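You operate a simulated robot arm through the tools that you are given. There is no shell and no other tool. Be economical: measure what you need, move in short steps, check, and stop when the job is done.

Carry out the task below with a simulated robot arm. There is one attempt and no reset: what you move stays moved.

JOB
Take the black controller and put it in the white tray.

The check looks at the end state, three seconds after you hand in, the way a careful person would. Anything else that was tipped, shoved, dropped, spilled or broken makes it a failure.

ROBOT AND FRAMES
A 6-joint arm with a two-finger parallel gripper, fixed in place. Base frame: the origin is at the foot of the arm, x ahead of it, y to its left, z up; the work surface is at about z = 0.8. Units: m, rad, N and s.
With the tool pointing down near the work surface it reaches from about 0.26 to 0.68 m from the base axis. Its first joint turns from -1.152 to 1.152 rad. Payload 2.9 kg.
The tool frame sits at the grasp point between the pads (the TCP): z along the fingers, y along the line on which they close. The tips reach 0.03 m beyond it. The gripper opens to 0.11 m. The fingers are 0.02 m wide and 0.01 m thick; the gripper's body (0.048 by 0.112 m) begins 0.055 m behind the TCP.
Orientation is that of the tool frame in the base frame, as a unit quaternion [x, y, z, w]. With the fingers straight down and closing along the base's y, the tool's x points along the base's -x, its y along +y and its z along -z.

CONTROLS
- The arm moves only by the tool drive_tool. Its argument "plan" is a list of rows, each a list of 6 numbers: the shift along the tool's x, y, z in m, then the turn, a rotation vector about the tool's x, y, z in rad. In form: [[dx, dy, dz, wx, wy, wz], ...]. A call has 1 to 8 rows; each row shifts and turns the commanded pose from where the row before left it, along the tool's axes as they then stand. "fingers" is the opening, from 0 (shut) to 1 (fully open), set as the call begins (left out, the last holds). Rows are played at 5 a second. More than 0.05 m and 0.15 rad between two rows, or a gripper value outside its range, and nothing of the call is played. Where a pose cannot be reached the arm comes as near as it can. A force on the tool above 40 N (or 10 N above the force at the start of the call, whichever is more), or a blocked arm, ends the call early, and 0.2 s more pass. The fingers move at their own pace (about 0.108 m/s each) and stop on an object; they squeeze with about 36 N. The grip force told is the motor's: it shows also when the fingers shut on nothing. Time passes only in rows, and 0.2 s behind the last, so rows that do not move let the fingers close. It gives the time, the measured TCP pose, the force on the tool (base axes), the opening and the grip force at its end, in the units of the frame above (readings bear some noise).
- Cameras (640 x 400 px; columns grow to the right, rows downward): "scene" is fixed at [0.0943, 0.4551, 1.3807]; the picture's right is [-0.69, -0.72, 0.00], its down [-0.45, 0.43, -0.78] and it looks along [0.56, -0.54, -0.63] (base axes); focal length 348 px, centre (320, 200). "wrist" rides on the gripper at [0.072, 0.017, -0.103] in the tool frame; the picture's right is [-0.23, 0.97, 0.00], its down [-0.76, -0.18, -0.62] and it looks along [-0.61, -0.14, 0.78] (tool axes); focal length 222 px, centre (320, 200). There is no depth. A picture from a camera that has moved, and an enlarged one, comes with that camera's place and axes in the base frame and with its lens. The place of the scene camera against the robot may be out by one fixed shift of up to 0.025 m in any direction.
- snapshot(camera): a new picture of that camera. It takes no simulated time.
- inspect(camera, box): a new picture of the part [left, top, right, bottom] of that camera's present view, enlarged. It takes no simulated time.
- hand_in(): hands the job in; it is judged then, once.

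Go step by step. Nothing tells you positions but the pictures and the camera data: compare them with the known pose of the tool, close in by small moves and look again before you grip or let go. The budget is 90 turns and 36 pictures, counting those below and the enlarged ones. Unless the task says otherwise, let go and move clear before handing in, and close with one line.

The tools are called as a command line: name --pt "numbers of a row" for each row, then --argument value for the rest, lists and objects as JSON in quotes. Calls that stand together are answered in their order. drive_tool: Moves the arm, as the interface text tells. Its arguments: {"type":"object","properties":{"plan":{"type":"array"},"fingers":{"type":"number"}},"required":["plan"]} The other tools are called the same way: snapshot (camera) takes a picture; inspect (camera, box) takes an enlarged picture of a part of a camera's view; hand_in () hands the job in.

At the start:

```text
t: 0.0
tcp_pos: [0.4553, -0.2388, 1.0702]
tcp_rot: [0.0, 1.0, 0.0, 0.0]
force: [-0.4, 0.9, 0.5]
grip_width: 0.1104
finger_force: 0.0
```

scene: 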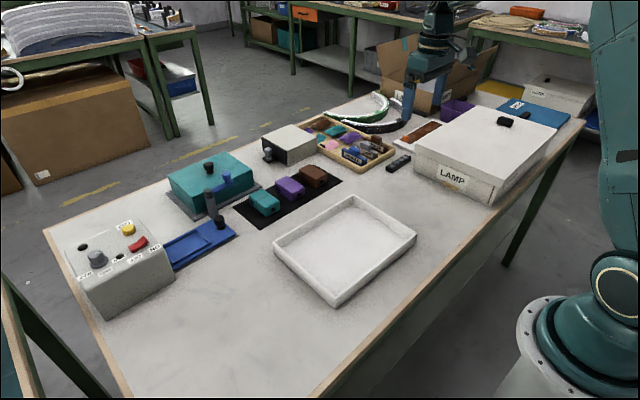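
wrist: 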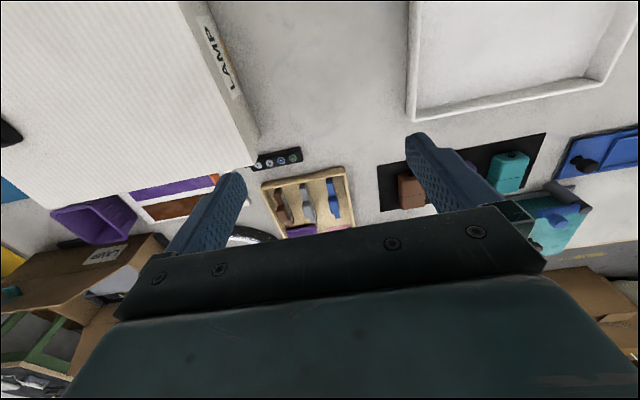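

I see a small black device with buttons beside the lamp box, and another black thing on top of the box. I'll enlarge both to tell which is the controller.

inspect --camera "scene" --box '[360, 100, 560, 225]'

inspect --camera "wrist" --box '[200, 100, 400, 225]'

```text
3.20 times, centred on (460, 162) of scene
camera zoom: at [0.0943, 0.4551, 1.3807], right [-0.69, -0.72, 0.0], down [-0.45, 0.43, -0.78], along [0.56, -0.54, -0.63], focal length 1114 px, centre (-128, 320)
```

zoom: 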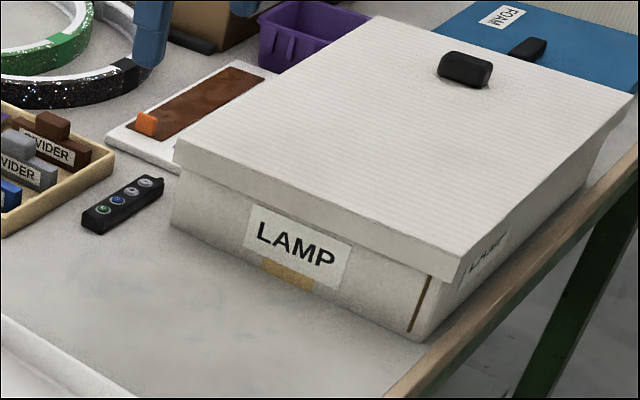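

```text
3.20 times, centred on (300, 162) of wrist
camera zoom: at [0.3811, -0.2207, 1.1734], right [0.23, 0.97, 0.0], down [0.76, -0.18, 0.62], along [0.61, -0.14, -0.78], focal length 711 px, centre (384, 320)
```

zoom: 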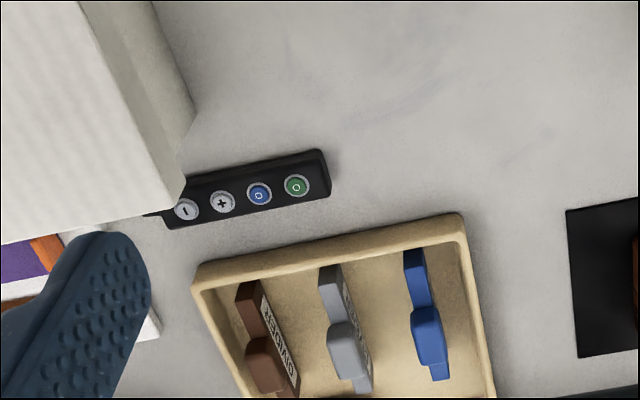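

The controller is the small black remote with four buttons, at about x 0.554, y -0.34, lying along base y beside the lamp box. The wrist image gives the position. I'll turn the tool 90° so the fingers close along x and the camera sits on the +y side, away from the box.

drive_tool --pt "0 0 0 0 0 0.1428" --pt "0 0 0 0 0 0.1428" --pt "0 0 0 0 0 0.1428" --pt "0 0 0 0 0 0.1428" --pt "0 0 0 0 0 0.1428" --pt "0 0 0 0 0 0.1428" --pt "0 0 0 0 0 0.1428" --pt "0 0 0 0 0 0.1428"

drive_tool --pt "0 0 0 0 0 0.1428" --pt "0 0 0 0 0 0.1428" --pt "0 0 0 0 0 0.1428" --pt "0 0.04 0 0 0 0" --pt "0 0.04 0 0 0 0" --pt "0 0.02 0 0 0 0"

snapshot --camera "wrist"

```text
t: 1.8
tcp_pos: [0.4539, -0.2389, 1.0694]
tcp_rot: [0.542, 0.841, 0.0, 0.0]
force: [-0.5, -0.2, 0.1]
grip_width: 0.11
finger_force: 0.1
```

```text
t: 3.2
tcp_pos: [0.5544, -0.2384, 1.0691]
tcp_rot: [0.707, 0.707, 0.0, 0.0]
force: [-0.3, 0.7, 1.0]
grip_width: 0.11
finger_force: 0.1
```

```text
31 pictures are left
camera wrist: at [0.5704, -0.165, 1.1728], right [0.97, -0.23, 0.0], down [-0.18, -0.76, 0.62], along [-0.14, -0.61, -0.78], focal length 222 px, centre (320, 200)
```

wrist: 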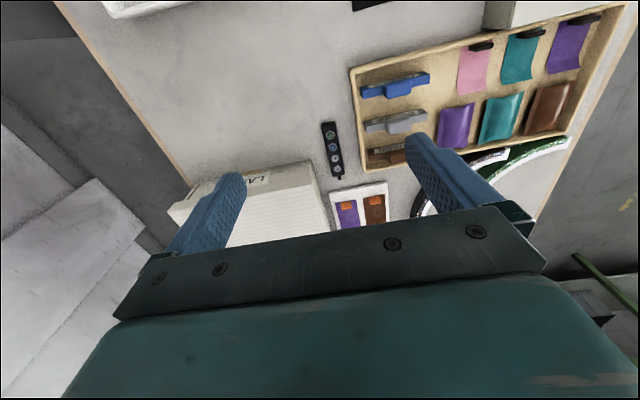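

inspect --camera "wrist" --box '[250, 100, 410, 200]'

```text
4.00 times, centred on (330, 150) of wrist
camera zoom: at [0.5704, -0.165, 1.1728], right [0.97, -0.23, 0.0], down [-0.18, -0.76, 0.62], along [-0.14, -0.61, -0.78], focal length 888 px, centre (280, 400)
```

zoom: 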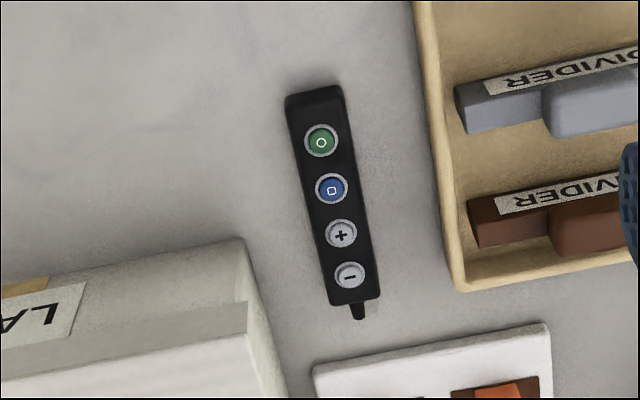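

The controller runs from y -0.292 to -0.390 at x 0.555, about 24 mm wide. The lid corner of the box is near (0.514, -0.353, 0.89) and the divider tray's wall is at x 0.60. I'll grip at y -0.322 with the fingers part open, and stop above it first to check.

drive_tool --pt "-0.04 0 0 0 0 0" --pt "-0.043 0 0 0 0 0" --pt "0 0 0.05 0 0 0" --pt "0 0 0.05 0 0 0" --pt "0 0 0.05 0 0 0" --pt "0 0 0 0 0 0" --fingers 0.43

snapshot --camera "wrist"

inspect --camera "scene" --box '[340, 80, 500, 180]'

```text
t: 4.6
tcp_pos: [0.5543, -0.3222, 0.9205]
tcp_rot: [0.707, 0.707, 0.0, 0.001]
force: [0.8, -0.5, 0.2]
grip_width: 0.0473
finger_force: 0.0
```

```text
29 pictures are left
camera wrist: at [0.5702, -0.2486, 1.0236], right [0.97, -0.23, 0.0], down [-0.18, -0.76, 0.62], along [-0.14, -0.61, -0.78], focal length 222 px, centre (320, 200)
```

wrist: 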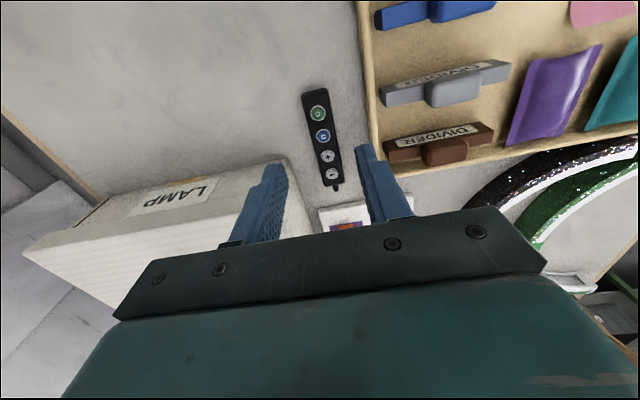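

```text
4.00 times, centred on (420, 130) of scene
camera zoom: at [0.0943, 0.4551, 1.3807], right [-0.69, -0.72, 0.0], down [-0.45, 0.43, -0.78], along [0.56, -0.54, -0.63], focal length 1393 px, centre (-80, 480)
```

zoom: 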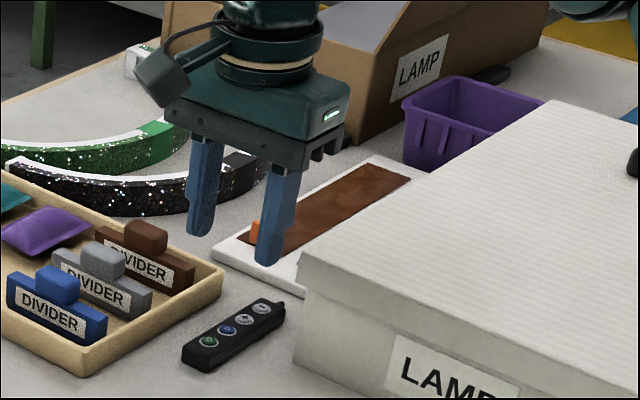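

Both wrist views agree: the controller is centred at x 0.553, spanning y -0.293 to -0.387. I'll descend to about 9 mm of tip clearance.

drive_tool --pt "0 -0.001 0.03 0 0 0" --pt "0 0 0.03 0 0 0" --pt "0 0 0.015 0 0 0" --pt "0 0 0.006 0 0 0" --pt "0 0 0 0 0 0"

snapshot --camera "wrist"

inspect --camera "scene" --box '[340, 100, 500, 200]'

```text
t: 5.8
tcp_pos: [0.5533, -0.3209, 0.838]
tcp_rot: [0.707, 0.707, 0.0, 0.0]
force: [-1.2, -0.6, 0.2]
grip_width: 0.0475
finger_force: 0.1
```

```text
27 pictures are left
camera wrist: at [0.5692, -0.2473, 0.9428], right [0.97, -0.23, 0.0], down [-0.18, -0.76, 0.62], along [-0.14, -0.61, -0.78], focal length 222 px, centre (320, 200)
```

wrist: 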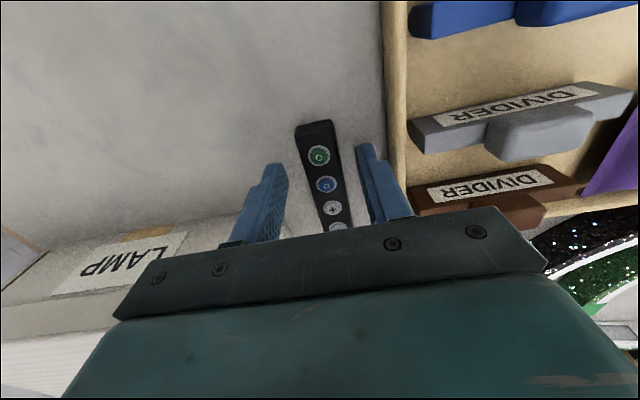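

```text
4.00 times, centred on (420, 150) of scene
camera zoom: at [0.0943, 0.4551, 1.3807], right [-0.69, -0.72, 0.0], down [-0.45, 0.43, -0.78], along [0.56, -0.54, -0.63], focal length 1393 px, centre (-80, 400)
```

zoom: 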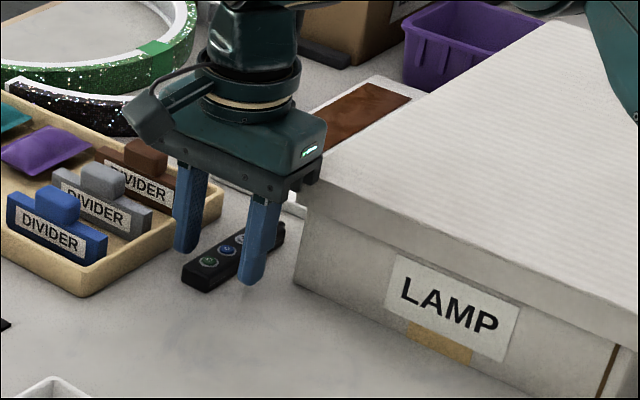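

The fingers straddle the controller and clear the box. I'll go 4 mm lower and close.

drive_tool --pt "0 0 0.004 0 0 0" --pt "0 0 0 0 0 0"

drive_tool --pt "0 0 0 0 0 0" --pt "0 0 0 0 0 0" --pt "0 0 0 0 0 0" --fingers 0

snapshot --camera "wrist"

```text
t: 6.4
tcp_pos: [0.5541, -0.3222, 0.8348]
tcp_rot: [0.707, 0.707, 0.0, 0.0]
force: [-0.4, 0.3, 0.0]
grip_width: 0.0472
finger_force: 0.2
```

```text
t: 7.2
tcp_pos: [0.5528, -0.321, 0.8355]
tcp_rot: [0.708, 0.706, 0.0, 0.0]
force: [0.4, -0.4, 0.8]
grip_width: 0.0235
finger_force: 35.7
```

```text
25 pictures are left
camera wrist: at [0.5689, -0.2472, 0.9388], right [0.97, -0.23, 0.0], down [-0.18, -0.76, 0.62], along [-0.14, -0.61, -0.78], focal length 222 px, centre (320, 200)
```

wrist: 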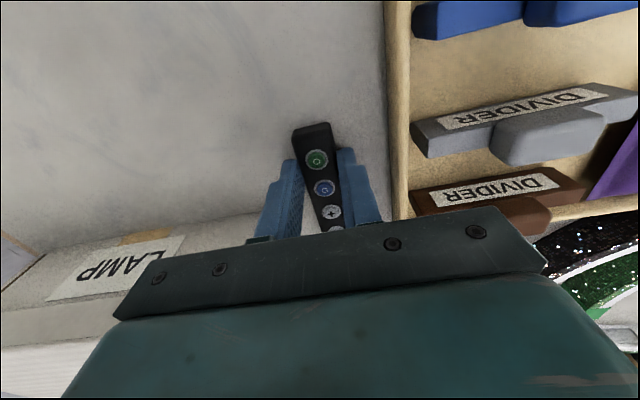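

The grip is firm at 23.5 mm wide. The white tray spans roughly x 0.35–0.535, y -0.075–0.158. I'll lift straight up and check before carrying it over.

drive_tool --pt "0 0 -0.02 0 0 0" --pt "0 0 -0.04 0 0 0" --pt "0 0 -0.04 0 0 0" --pt "0 0 -0.04 0 0 0" --pt "0 0 0 0 0 0"

snapshot --camera "scene"

```text
t: 8.4
tcp_pos: [0.5536, -0.3213, 0.9755]
tcp_rot: [0.707, 0.707, 0.0, 0.0]
force: [1.0, 0.0, -0.9]
grip_width: 0.0
finger_force: 36.4
```

```text
24 pictures are left
```

scene: 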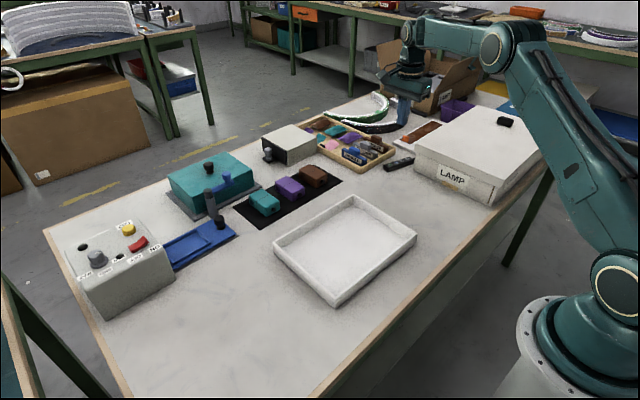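

The controller slipped out and lies on the table, so the grip was too shallow. I'll check whether it moved.

inspect --camera "scene" --box '[360, 120, 440, 170]'

inspect --camera "wrist" --box '[240, 80, 400, 180]'

```text
8.00 times, centred on (400, 145) of scene
camera zoom: at [0.0943, 0.4551, 1.3807], right [-0.69, -0.72, 0.0], down [-0.45, 0.43, -0.78], along [0.56, -0.54, -0.63], focal length 2786 px, centre (-320, 640)
```

zoom: 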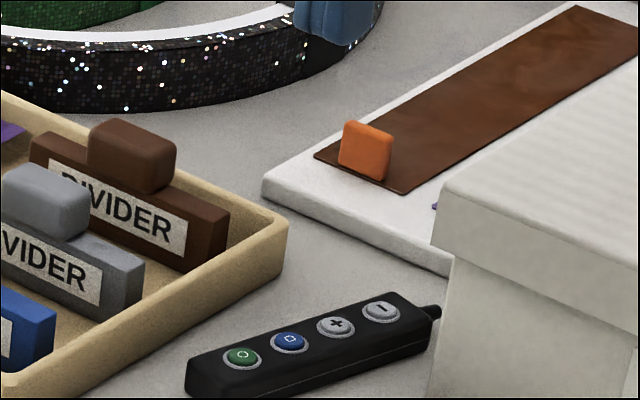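

```text
4.00 times, centred on (320, 130) of wrist
camera zoom: at [0.5686, -0.2482, 1.0793], right [0.97, -0.23, 0.0], down [-0.18, -0.76, 0.62], along [-0.14, -0.61, -0.78], focal length 888 px, centre (320, 480)
```

zoom: 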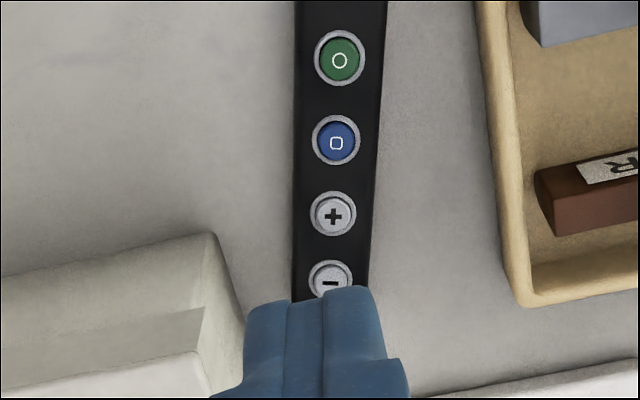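

The controller is still lying flat by the box, but it turned about 15° (the minus end toward -x), centred near (0.552, -0.342). I'll turn the tool to match and lean the gripper body away from the box. That lets me grip lower and nearer the middle.

drive_tool --pt "0 0 0 0 0 0.13" --pt "0 0 0 0 0 0.13" --pt "0 0 0 0 -0.125 0" --pt "0 0 0 0 -0.125 0" --pt "0 0 0 0 0 0" --fingers 0.43

inspect --camera "wrist" --box '[160, 60, 480, 260]'

```text
t: 9.6
tcp_pos: [0.5529, -0.3215, 0.9751]
tcp_rot: [0.786, 0.605, -0.1, 0.077]
force: [-0.2, -0.2, -0.4]
grip_width: 0.0474
finger_force: 0.1
```

```text
2.00 times, centred on (320, 160) of wrist
camera zoom: at [0.5933, -0.232, 1.0577], right [0.88, -0.46, 0.06], down [-0.32, -0.52, 0.79], along [-0.34, -0.72, -0.61], focal length 444 px, centre (320, 280)
```

zoom: 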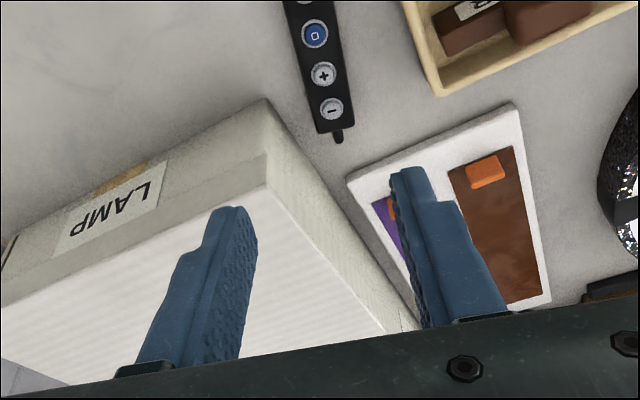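

The controller is confirmed: centre about (0.5505, -0.340), yaw about 0.27 rad. I'll line up and come down vertically to just above it.

drive_tool --pt "-0.0119 0.0023 0.003 0 0 0" --pt "0.0086 0 0.0339 0 0 0" --pt "0.0086 0 0.0339 0 0 0" --pt "0.0086 0 0.0339 0 0 0" --pt "0 0 0 0 0 0"

inspect --camera "wrist" --box '[160, 60, 480, 260]'

inspect --camera "scene" --box '[360, 110, 456, 170]'

```text
t: 10.8
tcp_pos: [0.553, -0.3314, 0.8724]
tcp_rot: [0.787, 0.605, -0.099, 0.076]
force: [0.6, 0.9, -0.2]
grip_width: 0.0473
finger_force: 0.0
```

```text
2.00 times, centred on (320, 160) of wrist
camera zoom: at [0.5923, -0.2425, 0.9541], right [0.88, -0.46, 0.06], down [-0.32, -0.52, 0.79], along [-0.34, -0.72, -0.61], focal length 444 px, centre (320, 280)
```

zoom: 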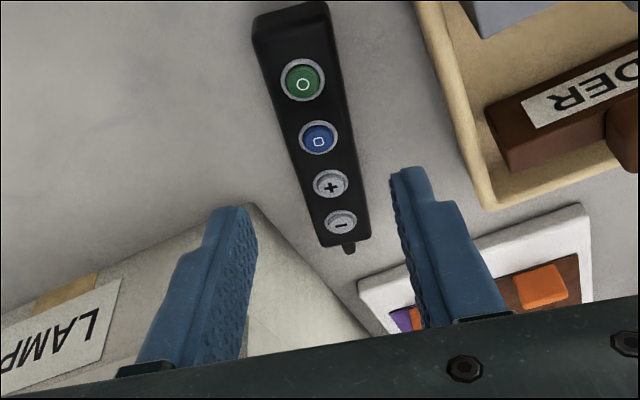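

```text
6.67 times, centred on (408, 140) of scene
camera zoom: at [0.0943, 0.4551, 1.3807], right [-0.69, -0.72, 0.0], down [-0.45, 0.43, -0.78], along [0.56, -0.54, -0.63], focal length 2321 px, centre (-267, 600)
```

zoom: 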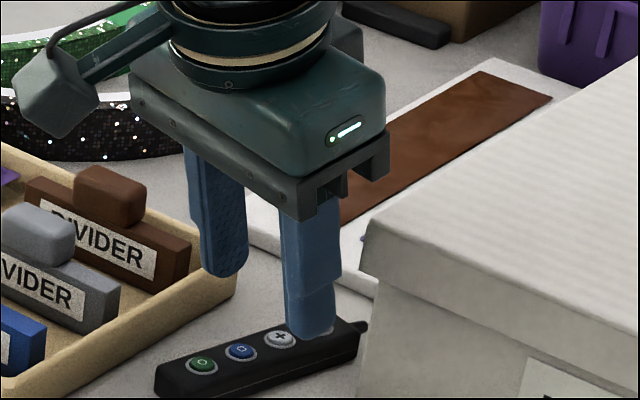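

The position is confirmed and the gripper is clear of the box. I'll lower to z 0.834 and look again.

drive_tool --pt "0.003 -0.0005 0.0199 0 0 0" --pt "0.0025 0 0.0097 0 0 0" --pt "0.002 0 0.0077 0 0 0" --pt "0 0 0 0 0 0"

inspect --camera "wrist" --box '[160, 60, 480, 260]'

inspect --camera "scene" --box '[360, 120, 456, 180]'

```text
t: 11.8
tcp_pos: [0.5514, -0.336, 0.834]
tcp_rot: [0.787, 0.604, -0.099, 0.076]
force: [0.1, 0.4, -0.4]
grip_width: 0.0474
finger_force: 0.1
```

```text
2.00 times, centred on (320, 160) of wrist
camera zoom: at [0.592, -0.2457, 0.9159], right [0.88, -0.46, 0.06], down [-0.32, -0.52, 0.79], along [-0.34, -0.72, -0.61], focal length 444 px, centre (320, 280)
```

zoom: 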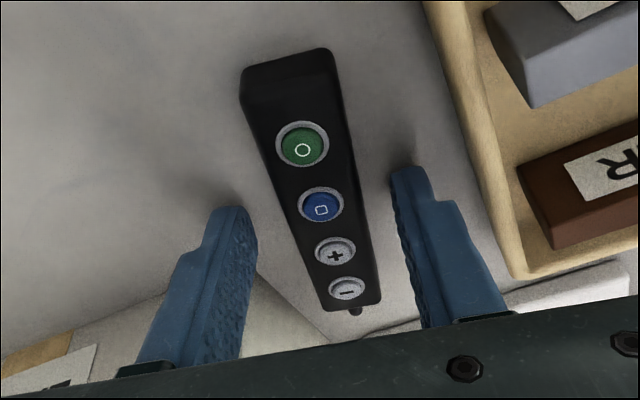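

```text
6.67 times, centred on (408, 150) of scene
camera zoom: at [0.0943, 0.4551, 1.3807], right [-0.69, -0.72, 0.0], down [-0.45, 0.43, -0.78], along [0.56, -0.54, -0.63], focal length 2321 px, centre (-267, 533)
```

zoom: 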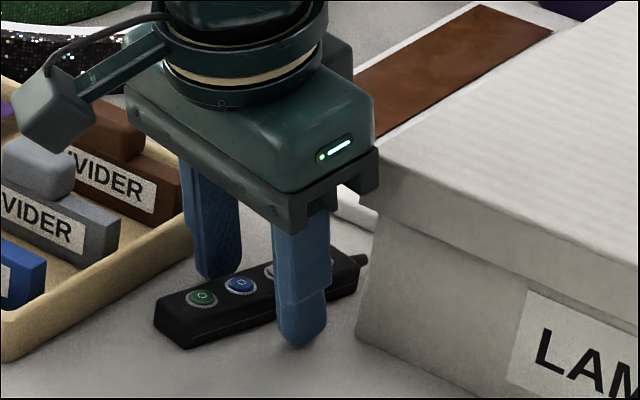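

The fingers straddle the middle of the controller, close to the table. I'll close and then lift gently, watching the opening.

drive_tool --pt "0.0002 0 0.001 0 0 0" --pt "0 0 0 0 0 0" --pt "0 0 0 0 0 0" --pt "0 0 0 0 0 0" --fingers 0

drive_tool --pt "-0.0012 0 -0.0048 0 0 0" --pt "-0.0012 0 -0.0048 0 0 0" --pt "0 0 0 0 0 0"

inspect --camera "scene" --box '[360, 120, 456, 180]'

```text
t: 12.8
tcp_pos: [0.552, -0.3344, 0.8331]
tcp_rot: [0.786, 0.605, -0.099, 0.077]
force: [-1.1, 1.5, 9.2]
grip_width: 0.0236
finger_force: 36.0
```

```text
t: 13.6
tcp_pos: [0.5519, -0.3354, 0.8408]
tcp_rot: [0.786, 0.605, -0.099, 0.077]
force: [-0.5, 0.0, -1.5]
grip_width: 0.0238
finger_force: 36.3
```

```text
6.67 times, centred on (408, 150) of scene
camera zoom: at [0.0943, 0.4551, 1.3807], right [-0.69, -0.72, 0.0], down [-0.45, 0.43, -0.78], along [0.56, -0.54, -0.63], focal length 2321 px, centre (-267, 533)
```

zoom: 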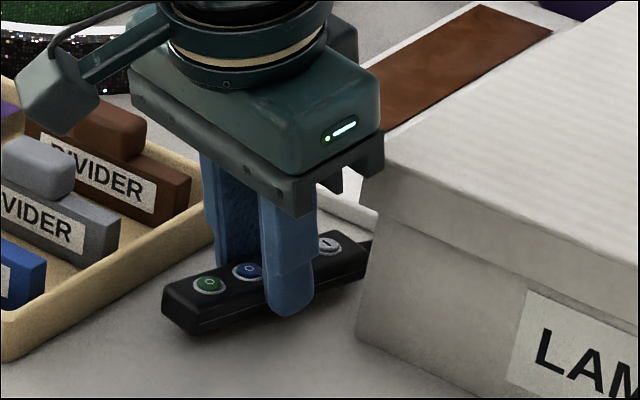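

It's held and off the table, with the opening steady at 23.8 mm. I'll keep lifting slowly.

drive_tool --pt "-0.0025 0 -0.0097 0 0 0" --pt "-0.0025 0 -0.0097 0 0 0" --pt "-0.0037 0 -0.0145 0 0 0" --pt "-0.0037 0 -0.0145 0 0 0" --pt "-0.0037 0 -0.0145 0 0 0" --pt "-0.0037 0 -0.0145 0 0 0" --pt "-0.0037 0 -0.0145 0 0 0" --pt "0 0 0 0 0 0"

snapshot --camera "wrist"

```text
t: 15.4
tcp_pos: [0.5525, -0.336, 0.9355]
tcp_rot: [0.786, 0.605, -0.098, 0.076]
force: [-0.2, 1.1, -0.4]
grip_width: 0.0233
finger_force: 36.4
```

```text
15 pictures are left
camera wrist: at [0.5921, -0.2467, 1.0185], right [0.88, -0.46, 0.06], down [-0.32, -0.52, 0.79], along [-0.34, -0.72, -0.61], focal length 222 px, centre (320, 200)
```

wrist: 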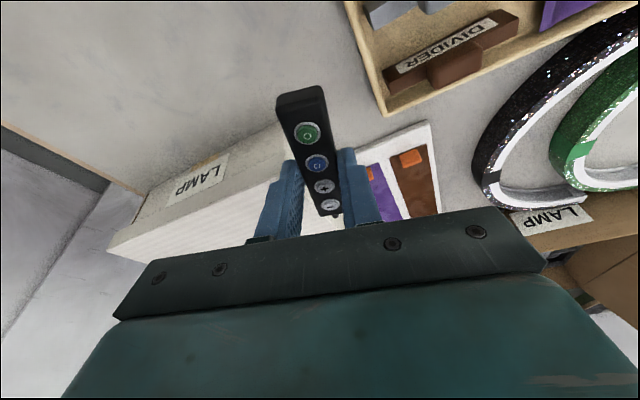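

It's held securely and level. I'll carry it to the tray in small steps.

drive_tool --pt "0.0206 -0.0127 -0.0053 0 0 0" --pt "0.0206 -0.0127 -0.0053 0 0 0" --pt "0.0206 -0.0127 -0.0053 0 0 0" --pt "0.0206 -0.0127 -0.0053 0 0 0" --pt "0.0206 -0.0127 -0.0053 0 0 0" --pt "0.0206 -0.0127 -0.0053 0 0 0" --pt "0.0206 -0.0127 -0.0053 0 0 0" --pt "0.0206 -0.0127 -0.0053 0 0 0"

drive_tool --pt "0.0206 -0.0127 -0.0053 0 0 0" --pt "0.0206 -0.0127 -0.0053 0 0 0" --pt "0.0206 -0.0127 -0.0053 0 0 0" --pt "0.0206 -0.0127 -0.0053 0 0 0" --pt "0.0206 -0.0127 -0.0053 0 0 0" --pt "0.0206 -0.0127 -0.0053 0 0 0" --pt "0.0206 -0.0127 -0.0053 0 0 0" --pt "0.0206 -0.0127 -0.0053 0 0 0"

snapshot --camera "wrist"

snapshot --camera "scene"

```text
t: 17.2
tcp_pos: [0.4963, -0.1457, 0.9351]
tcp_rot: [0.787, 0.604, -0.099, 0.076]
force: [-0.4, -0.6, 0.4]
grip_width: 0.0239
finger_force: 35.9
```

```text
t: 19.0
tcp_pos: [0.4425, 0.0463, 0.9361]
tcp_rot: [0.787, 0.605, -0.098, 0.076]
force: [1.3, 1.1, 0.4]
grip_width: 0.0236
finger_force: 36.3
```

```text
14 pictures are left
camera wrist: at [0.4824, 0.1356, 1.0194], right [0.88, -0.46, 0.06], down [-0.32, -0.52, 0.79], along [-0.34, -0.72, -0.61], focal length 222 px, centre (320, 200)
```

wrist: 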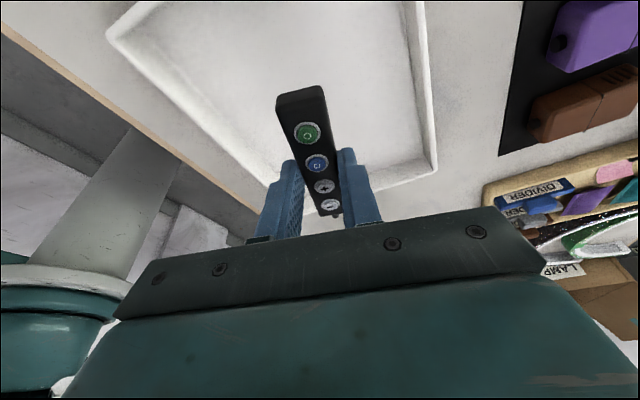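

```text
13 pictures are left
```

scene: 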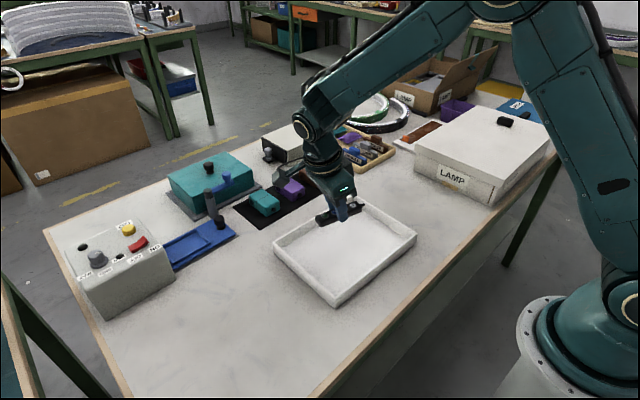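

The controller is over the tray's middle: the tray spans x 0.345–0.53 and y -0.09–0.155, with its centre about (0.437, 0.035). I'll lower it almost to the floor of the tray.

drive_tool --pt "0.0036 0 0.0142 0 0 0" --pt "0.0036 0 0.0142 0 0 0" --pt "0.0036 0 0.0142 0 0 0" --pt "0.0036 0 0.0142 0 0 0" --pt "0.0036 0 0.0142 0 0 0" --pt "0.0036 0 0.0142 0 0 0" --pt "0 0 0 0 0 0"

inspect --camera "scene" --box '[264, 170, 424, 270]'

```text
t: 20.6
tcp_pos: [0.4431, 0.0448, 0.8487]
tcp_rot: [0.787, 0.604, -0.099, 0.075]
force: [-0.3, 0.0, -0.5]
grip_width: 0.0231
finger_force: 36.5
```

```text
4.00 times, centred on (344, 220) of scene
camera zoom: at [0.0943, 0.4551, 1.3807], right [-0.69, -0.72, 0.0], down [-0.45, 0.43, -0.78], along [0.56, -0.54, -0.63], focal length 1393 px, centre (224, 120)
```

zoom: 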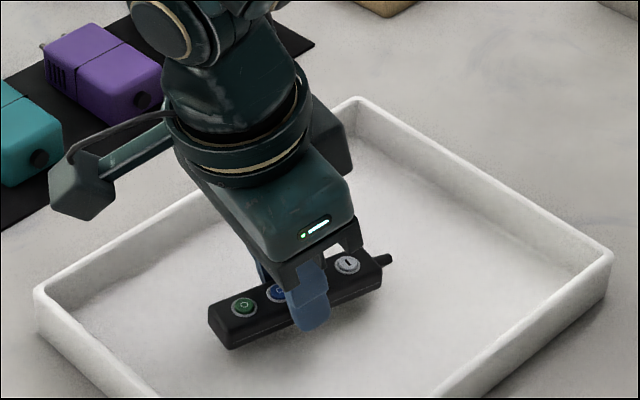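

It's well inside the tray, just above the floor. I'll lower it in small steps until I feel contact.

drive_tool --pt "0.0007 0 0.0029 0 0 0" --pt "0.0007 0 0.0029 0 0 0" --pt "0 0 0 0 0 0"

drive_tool --pt "0.0004 0 0.0014 0 0 0" --pt "0 0 0 0 0 0"

drive_tool --pt "0.0004 0 0.0014 0 0 0" --pt "0 0 0 0 0 0"

```text
t: 21.4
tcp_pos: [0.4422, 0.0456, 0.8423]
tcp_rot: [0.787, 0.604, -0.099, 0.076]
force: [-0.2, -0.7, 0.0]
grip_width: 0.0237
finger_force: 36.0
```

```text
t: 22.0
tcp_pos: [0.4419, 0.0451, 0.8419]
tcp_rot: [0.787, 0.604, -0.098, 0.075]
force: [0.6, 0.9, 0.0]
grip_width: 0.0237
finger_force: 35.7
```

```text
t: 22.6
tcp_pos: [0.4426, 0.0451, 0.8388]
tcp_rot: [0.787, 0.605, -0.098, 0.076]
force: [0.1, 0.4, 0.2]
grip_width: 0.0237
finger_force: 36.5
```

drive_tool --pt "0.0004 0 0.0014 0 0 0" --pt "0 0 0 0 0 0"

inspect --camera "scene" --box '[300, 215, 380, 265]'

```text
t: 23.2
tcp_pos: [0.4429, 0.046, 0.8375]
tcp_rot: [0.787, 0.604, -0.099, 0.075]
force: [0.3, 0.1, -0.4]
grip_width: 0.0235
finger_force: 36.0
```

```text
8.00 times, centred on (340, 240) of scene
camera zoom: at [0.0943, 0.4551, 1.3807], right [-0.69, -0.72, 0.0], down [-0.45, 0.43, -0.78], along [0.56, -0.54, -0.63], focal length 2786 px, centre (160, -120)
```

zoom: 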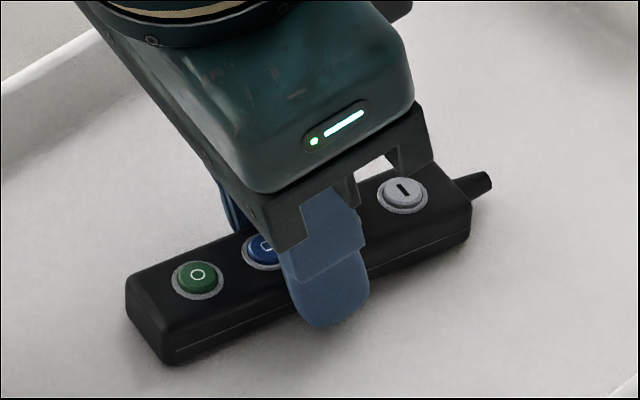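

Almost touching, with no contact force yet. I'll go down 1 mm at a time.

drive_tool --pt "0.0003 0 0.001 0 0 0" --pt "0 0 0 0 0 0"

drive_tool --pt "0.0003 0 0.001 0 0 0" --pt "0 0 0 0 0 0"

```text
t: 23.8
tcp_pos: [0.4427, 0.0459, 0.8365]
tcp_rot: [0.787, 0.605, -0.099, 0.076]
force: [0.3, 0.3, -0.1]
grip_width: 0.0238
finger_force: 35.6
```

```text
t: 24.4
tcp_pos: [0.4423, 0.0454, 0.8369]
tcp_rot: [0.786, 0.605, -0.098, 0.077]
force: [-2.0, 1.0, 13.2]
grip_width: 0.0237
finger_force: 36.1
```

Contact with the tray floor. I'll open and retreat straight up.

drive_tool --pt "-0.0001 0 -0.0005 0 0 0" --pt "0 0 0 0 0 0" --pt "0 0 0 0 0 0" --fingers 0.5

drive_tool --pt "-0.0025 0 -0.0097 0 0 0" --pt "-0.005 0 -0.0194 0 0 0" --pt "-0.01 0 -0.0388 0 0 0" --pt "-0.01 0 -0.0388 0 0 0" --pt "-0.01 0 -0.0388 0 0 0" --pt "0 0 0 0 0 0"

snapshot --camera "scene"

```text
t: 25.2
tcp_pos: [0.4422, 0.0447, 0.8359]
tcp_rot: [0.787, 0.605, -0.099, 0.076]
force: [0.6, -0.1, 0.0]
grip_width: 0.055
finger_force: 0.1
```

```text
t: 26.6
tcp_pos: [0.4418, 0.0449, 0.9881]
tcp_rot: [0.787, 0.604, -0.099, 0.075]
force: [-0.4, -0.2, 0.1]
grip_width: 0.0548
finger_force: 0.0
```

```text
10 pictures are left
```

scene: 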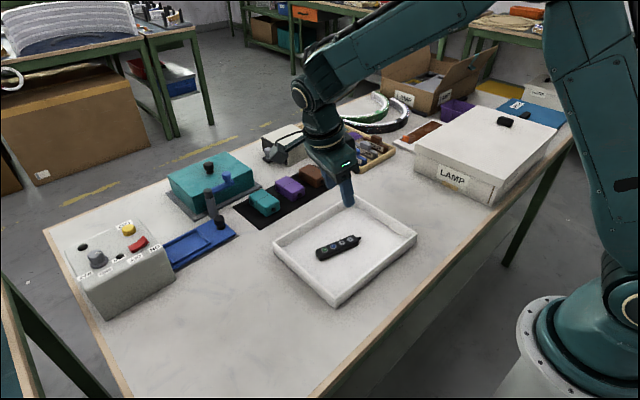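

The controller lies flat inside the white tray. The gripper is clear and everything else is where it was.

hand_in

```text
The job is handed in.
```

The black controller is in the white tray and the job is handed in; my first grip slipped and turned it slightly on the table, and the second one held.
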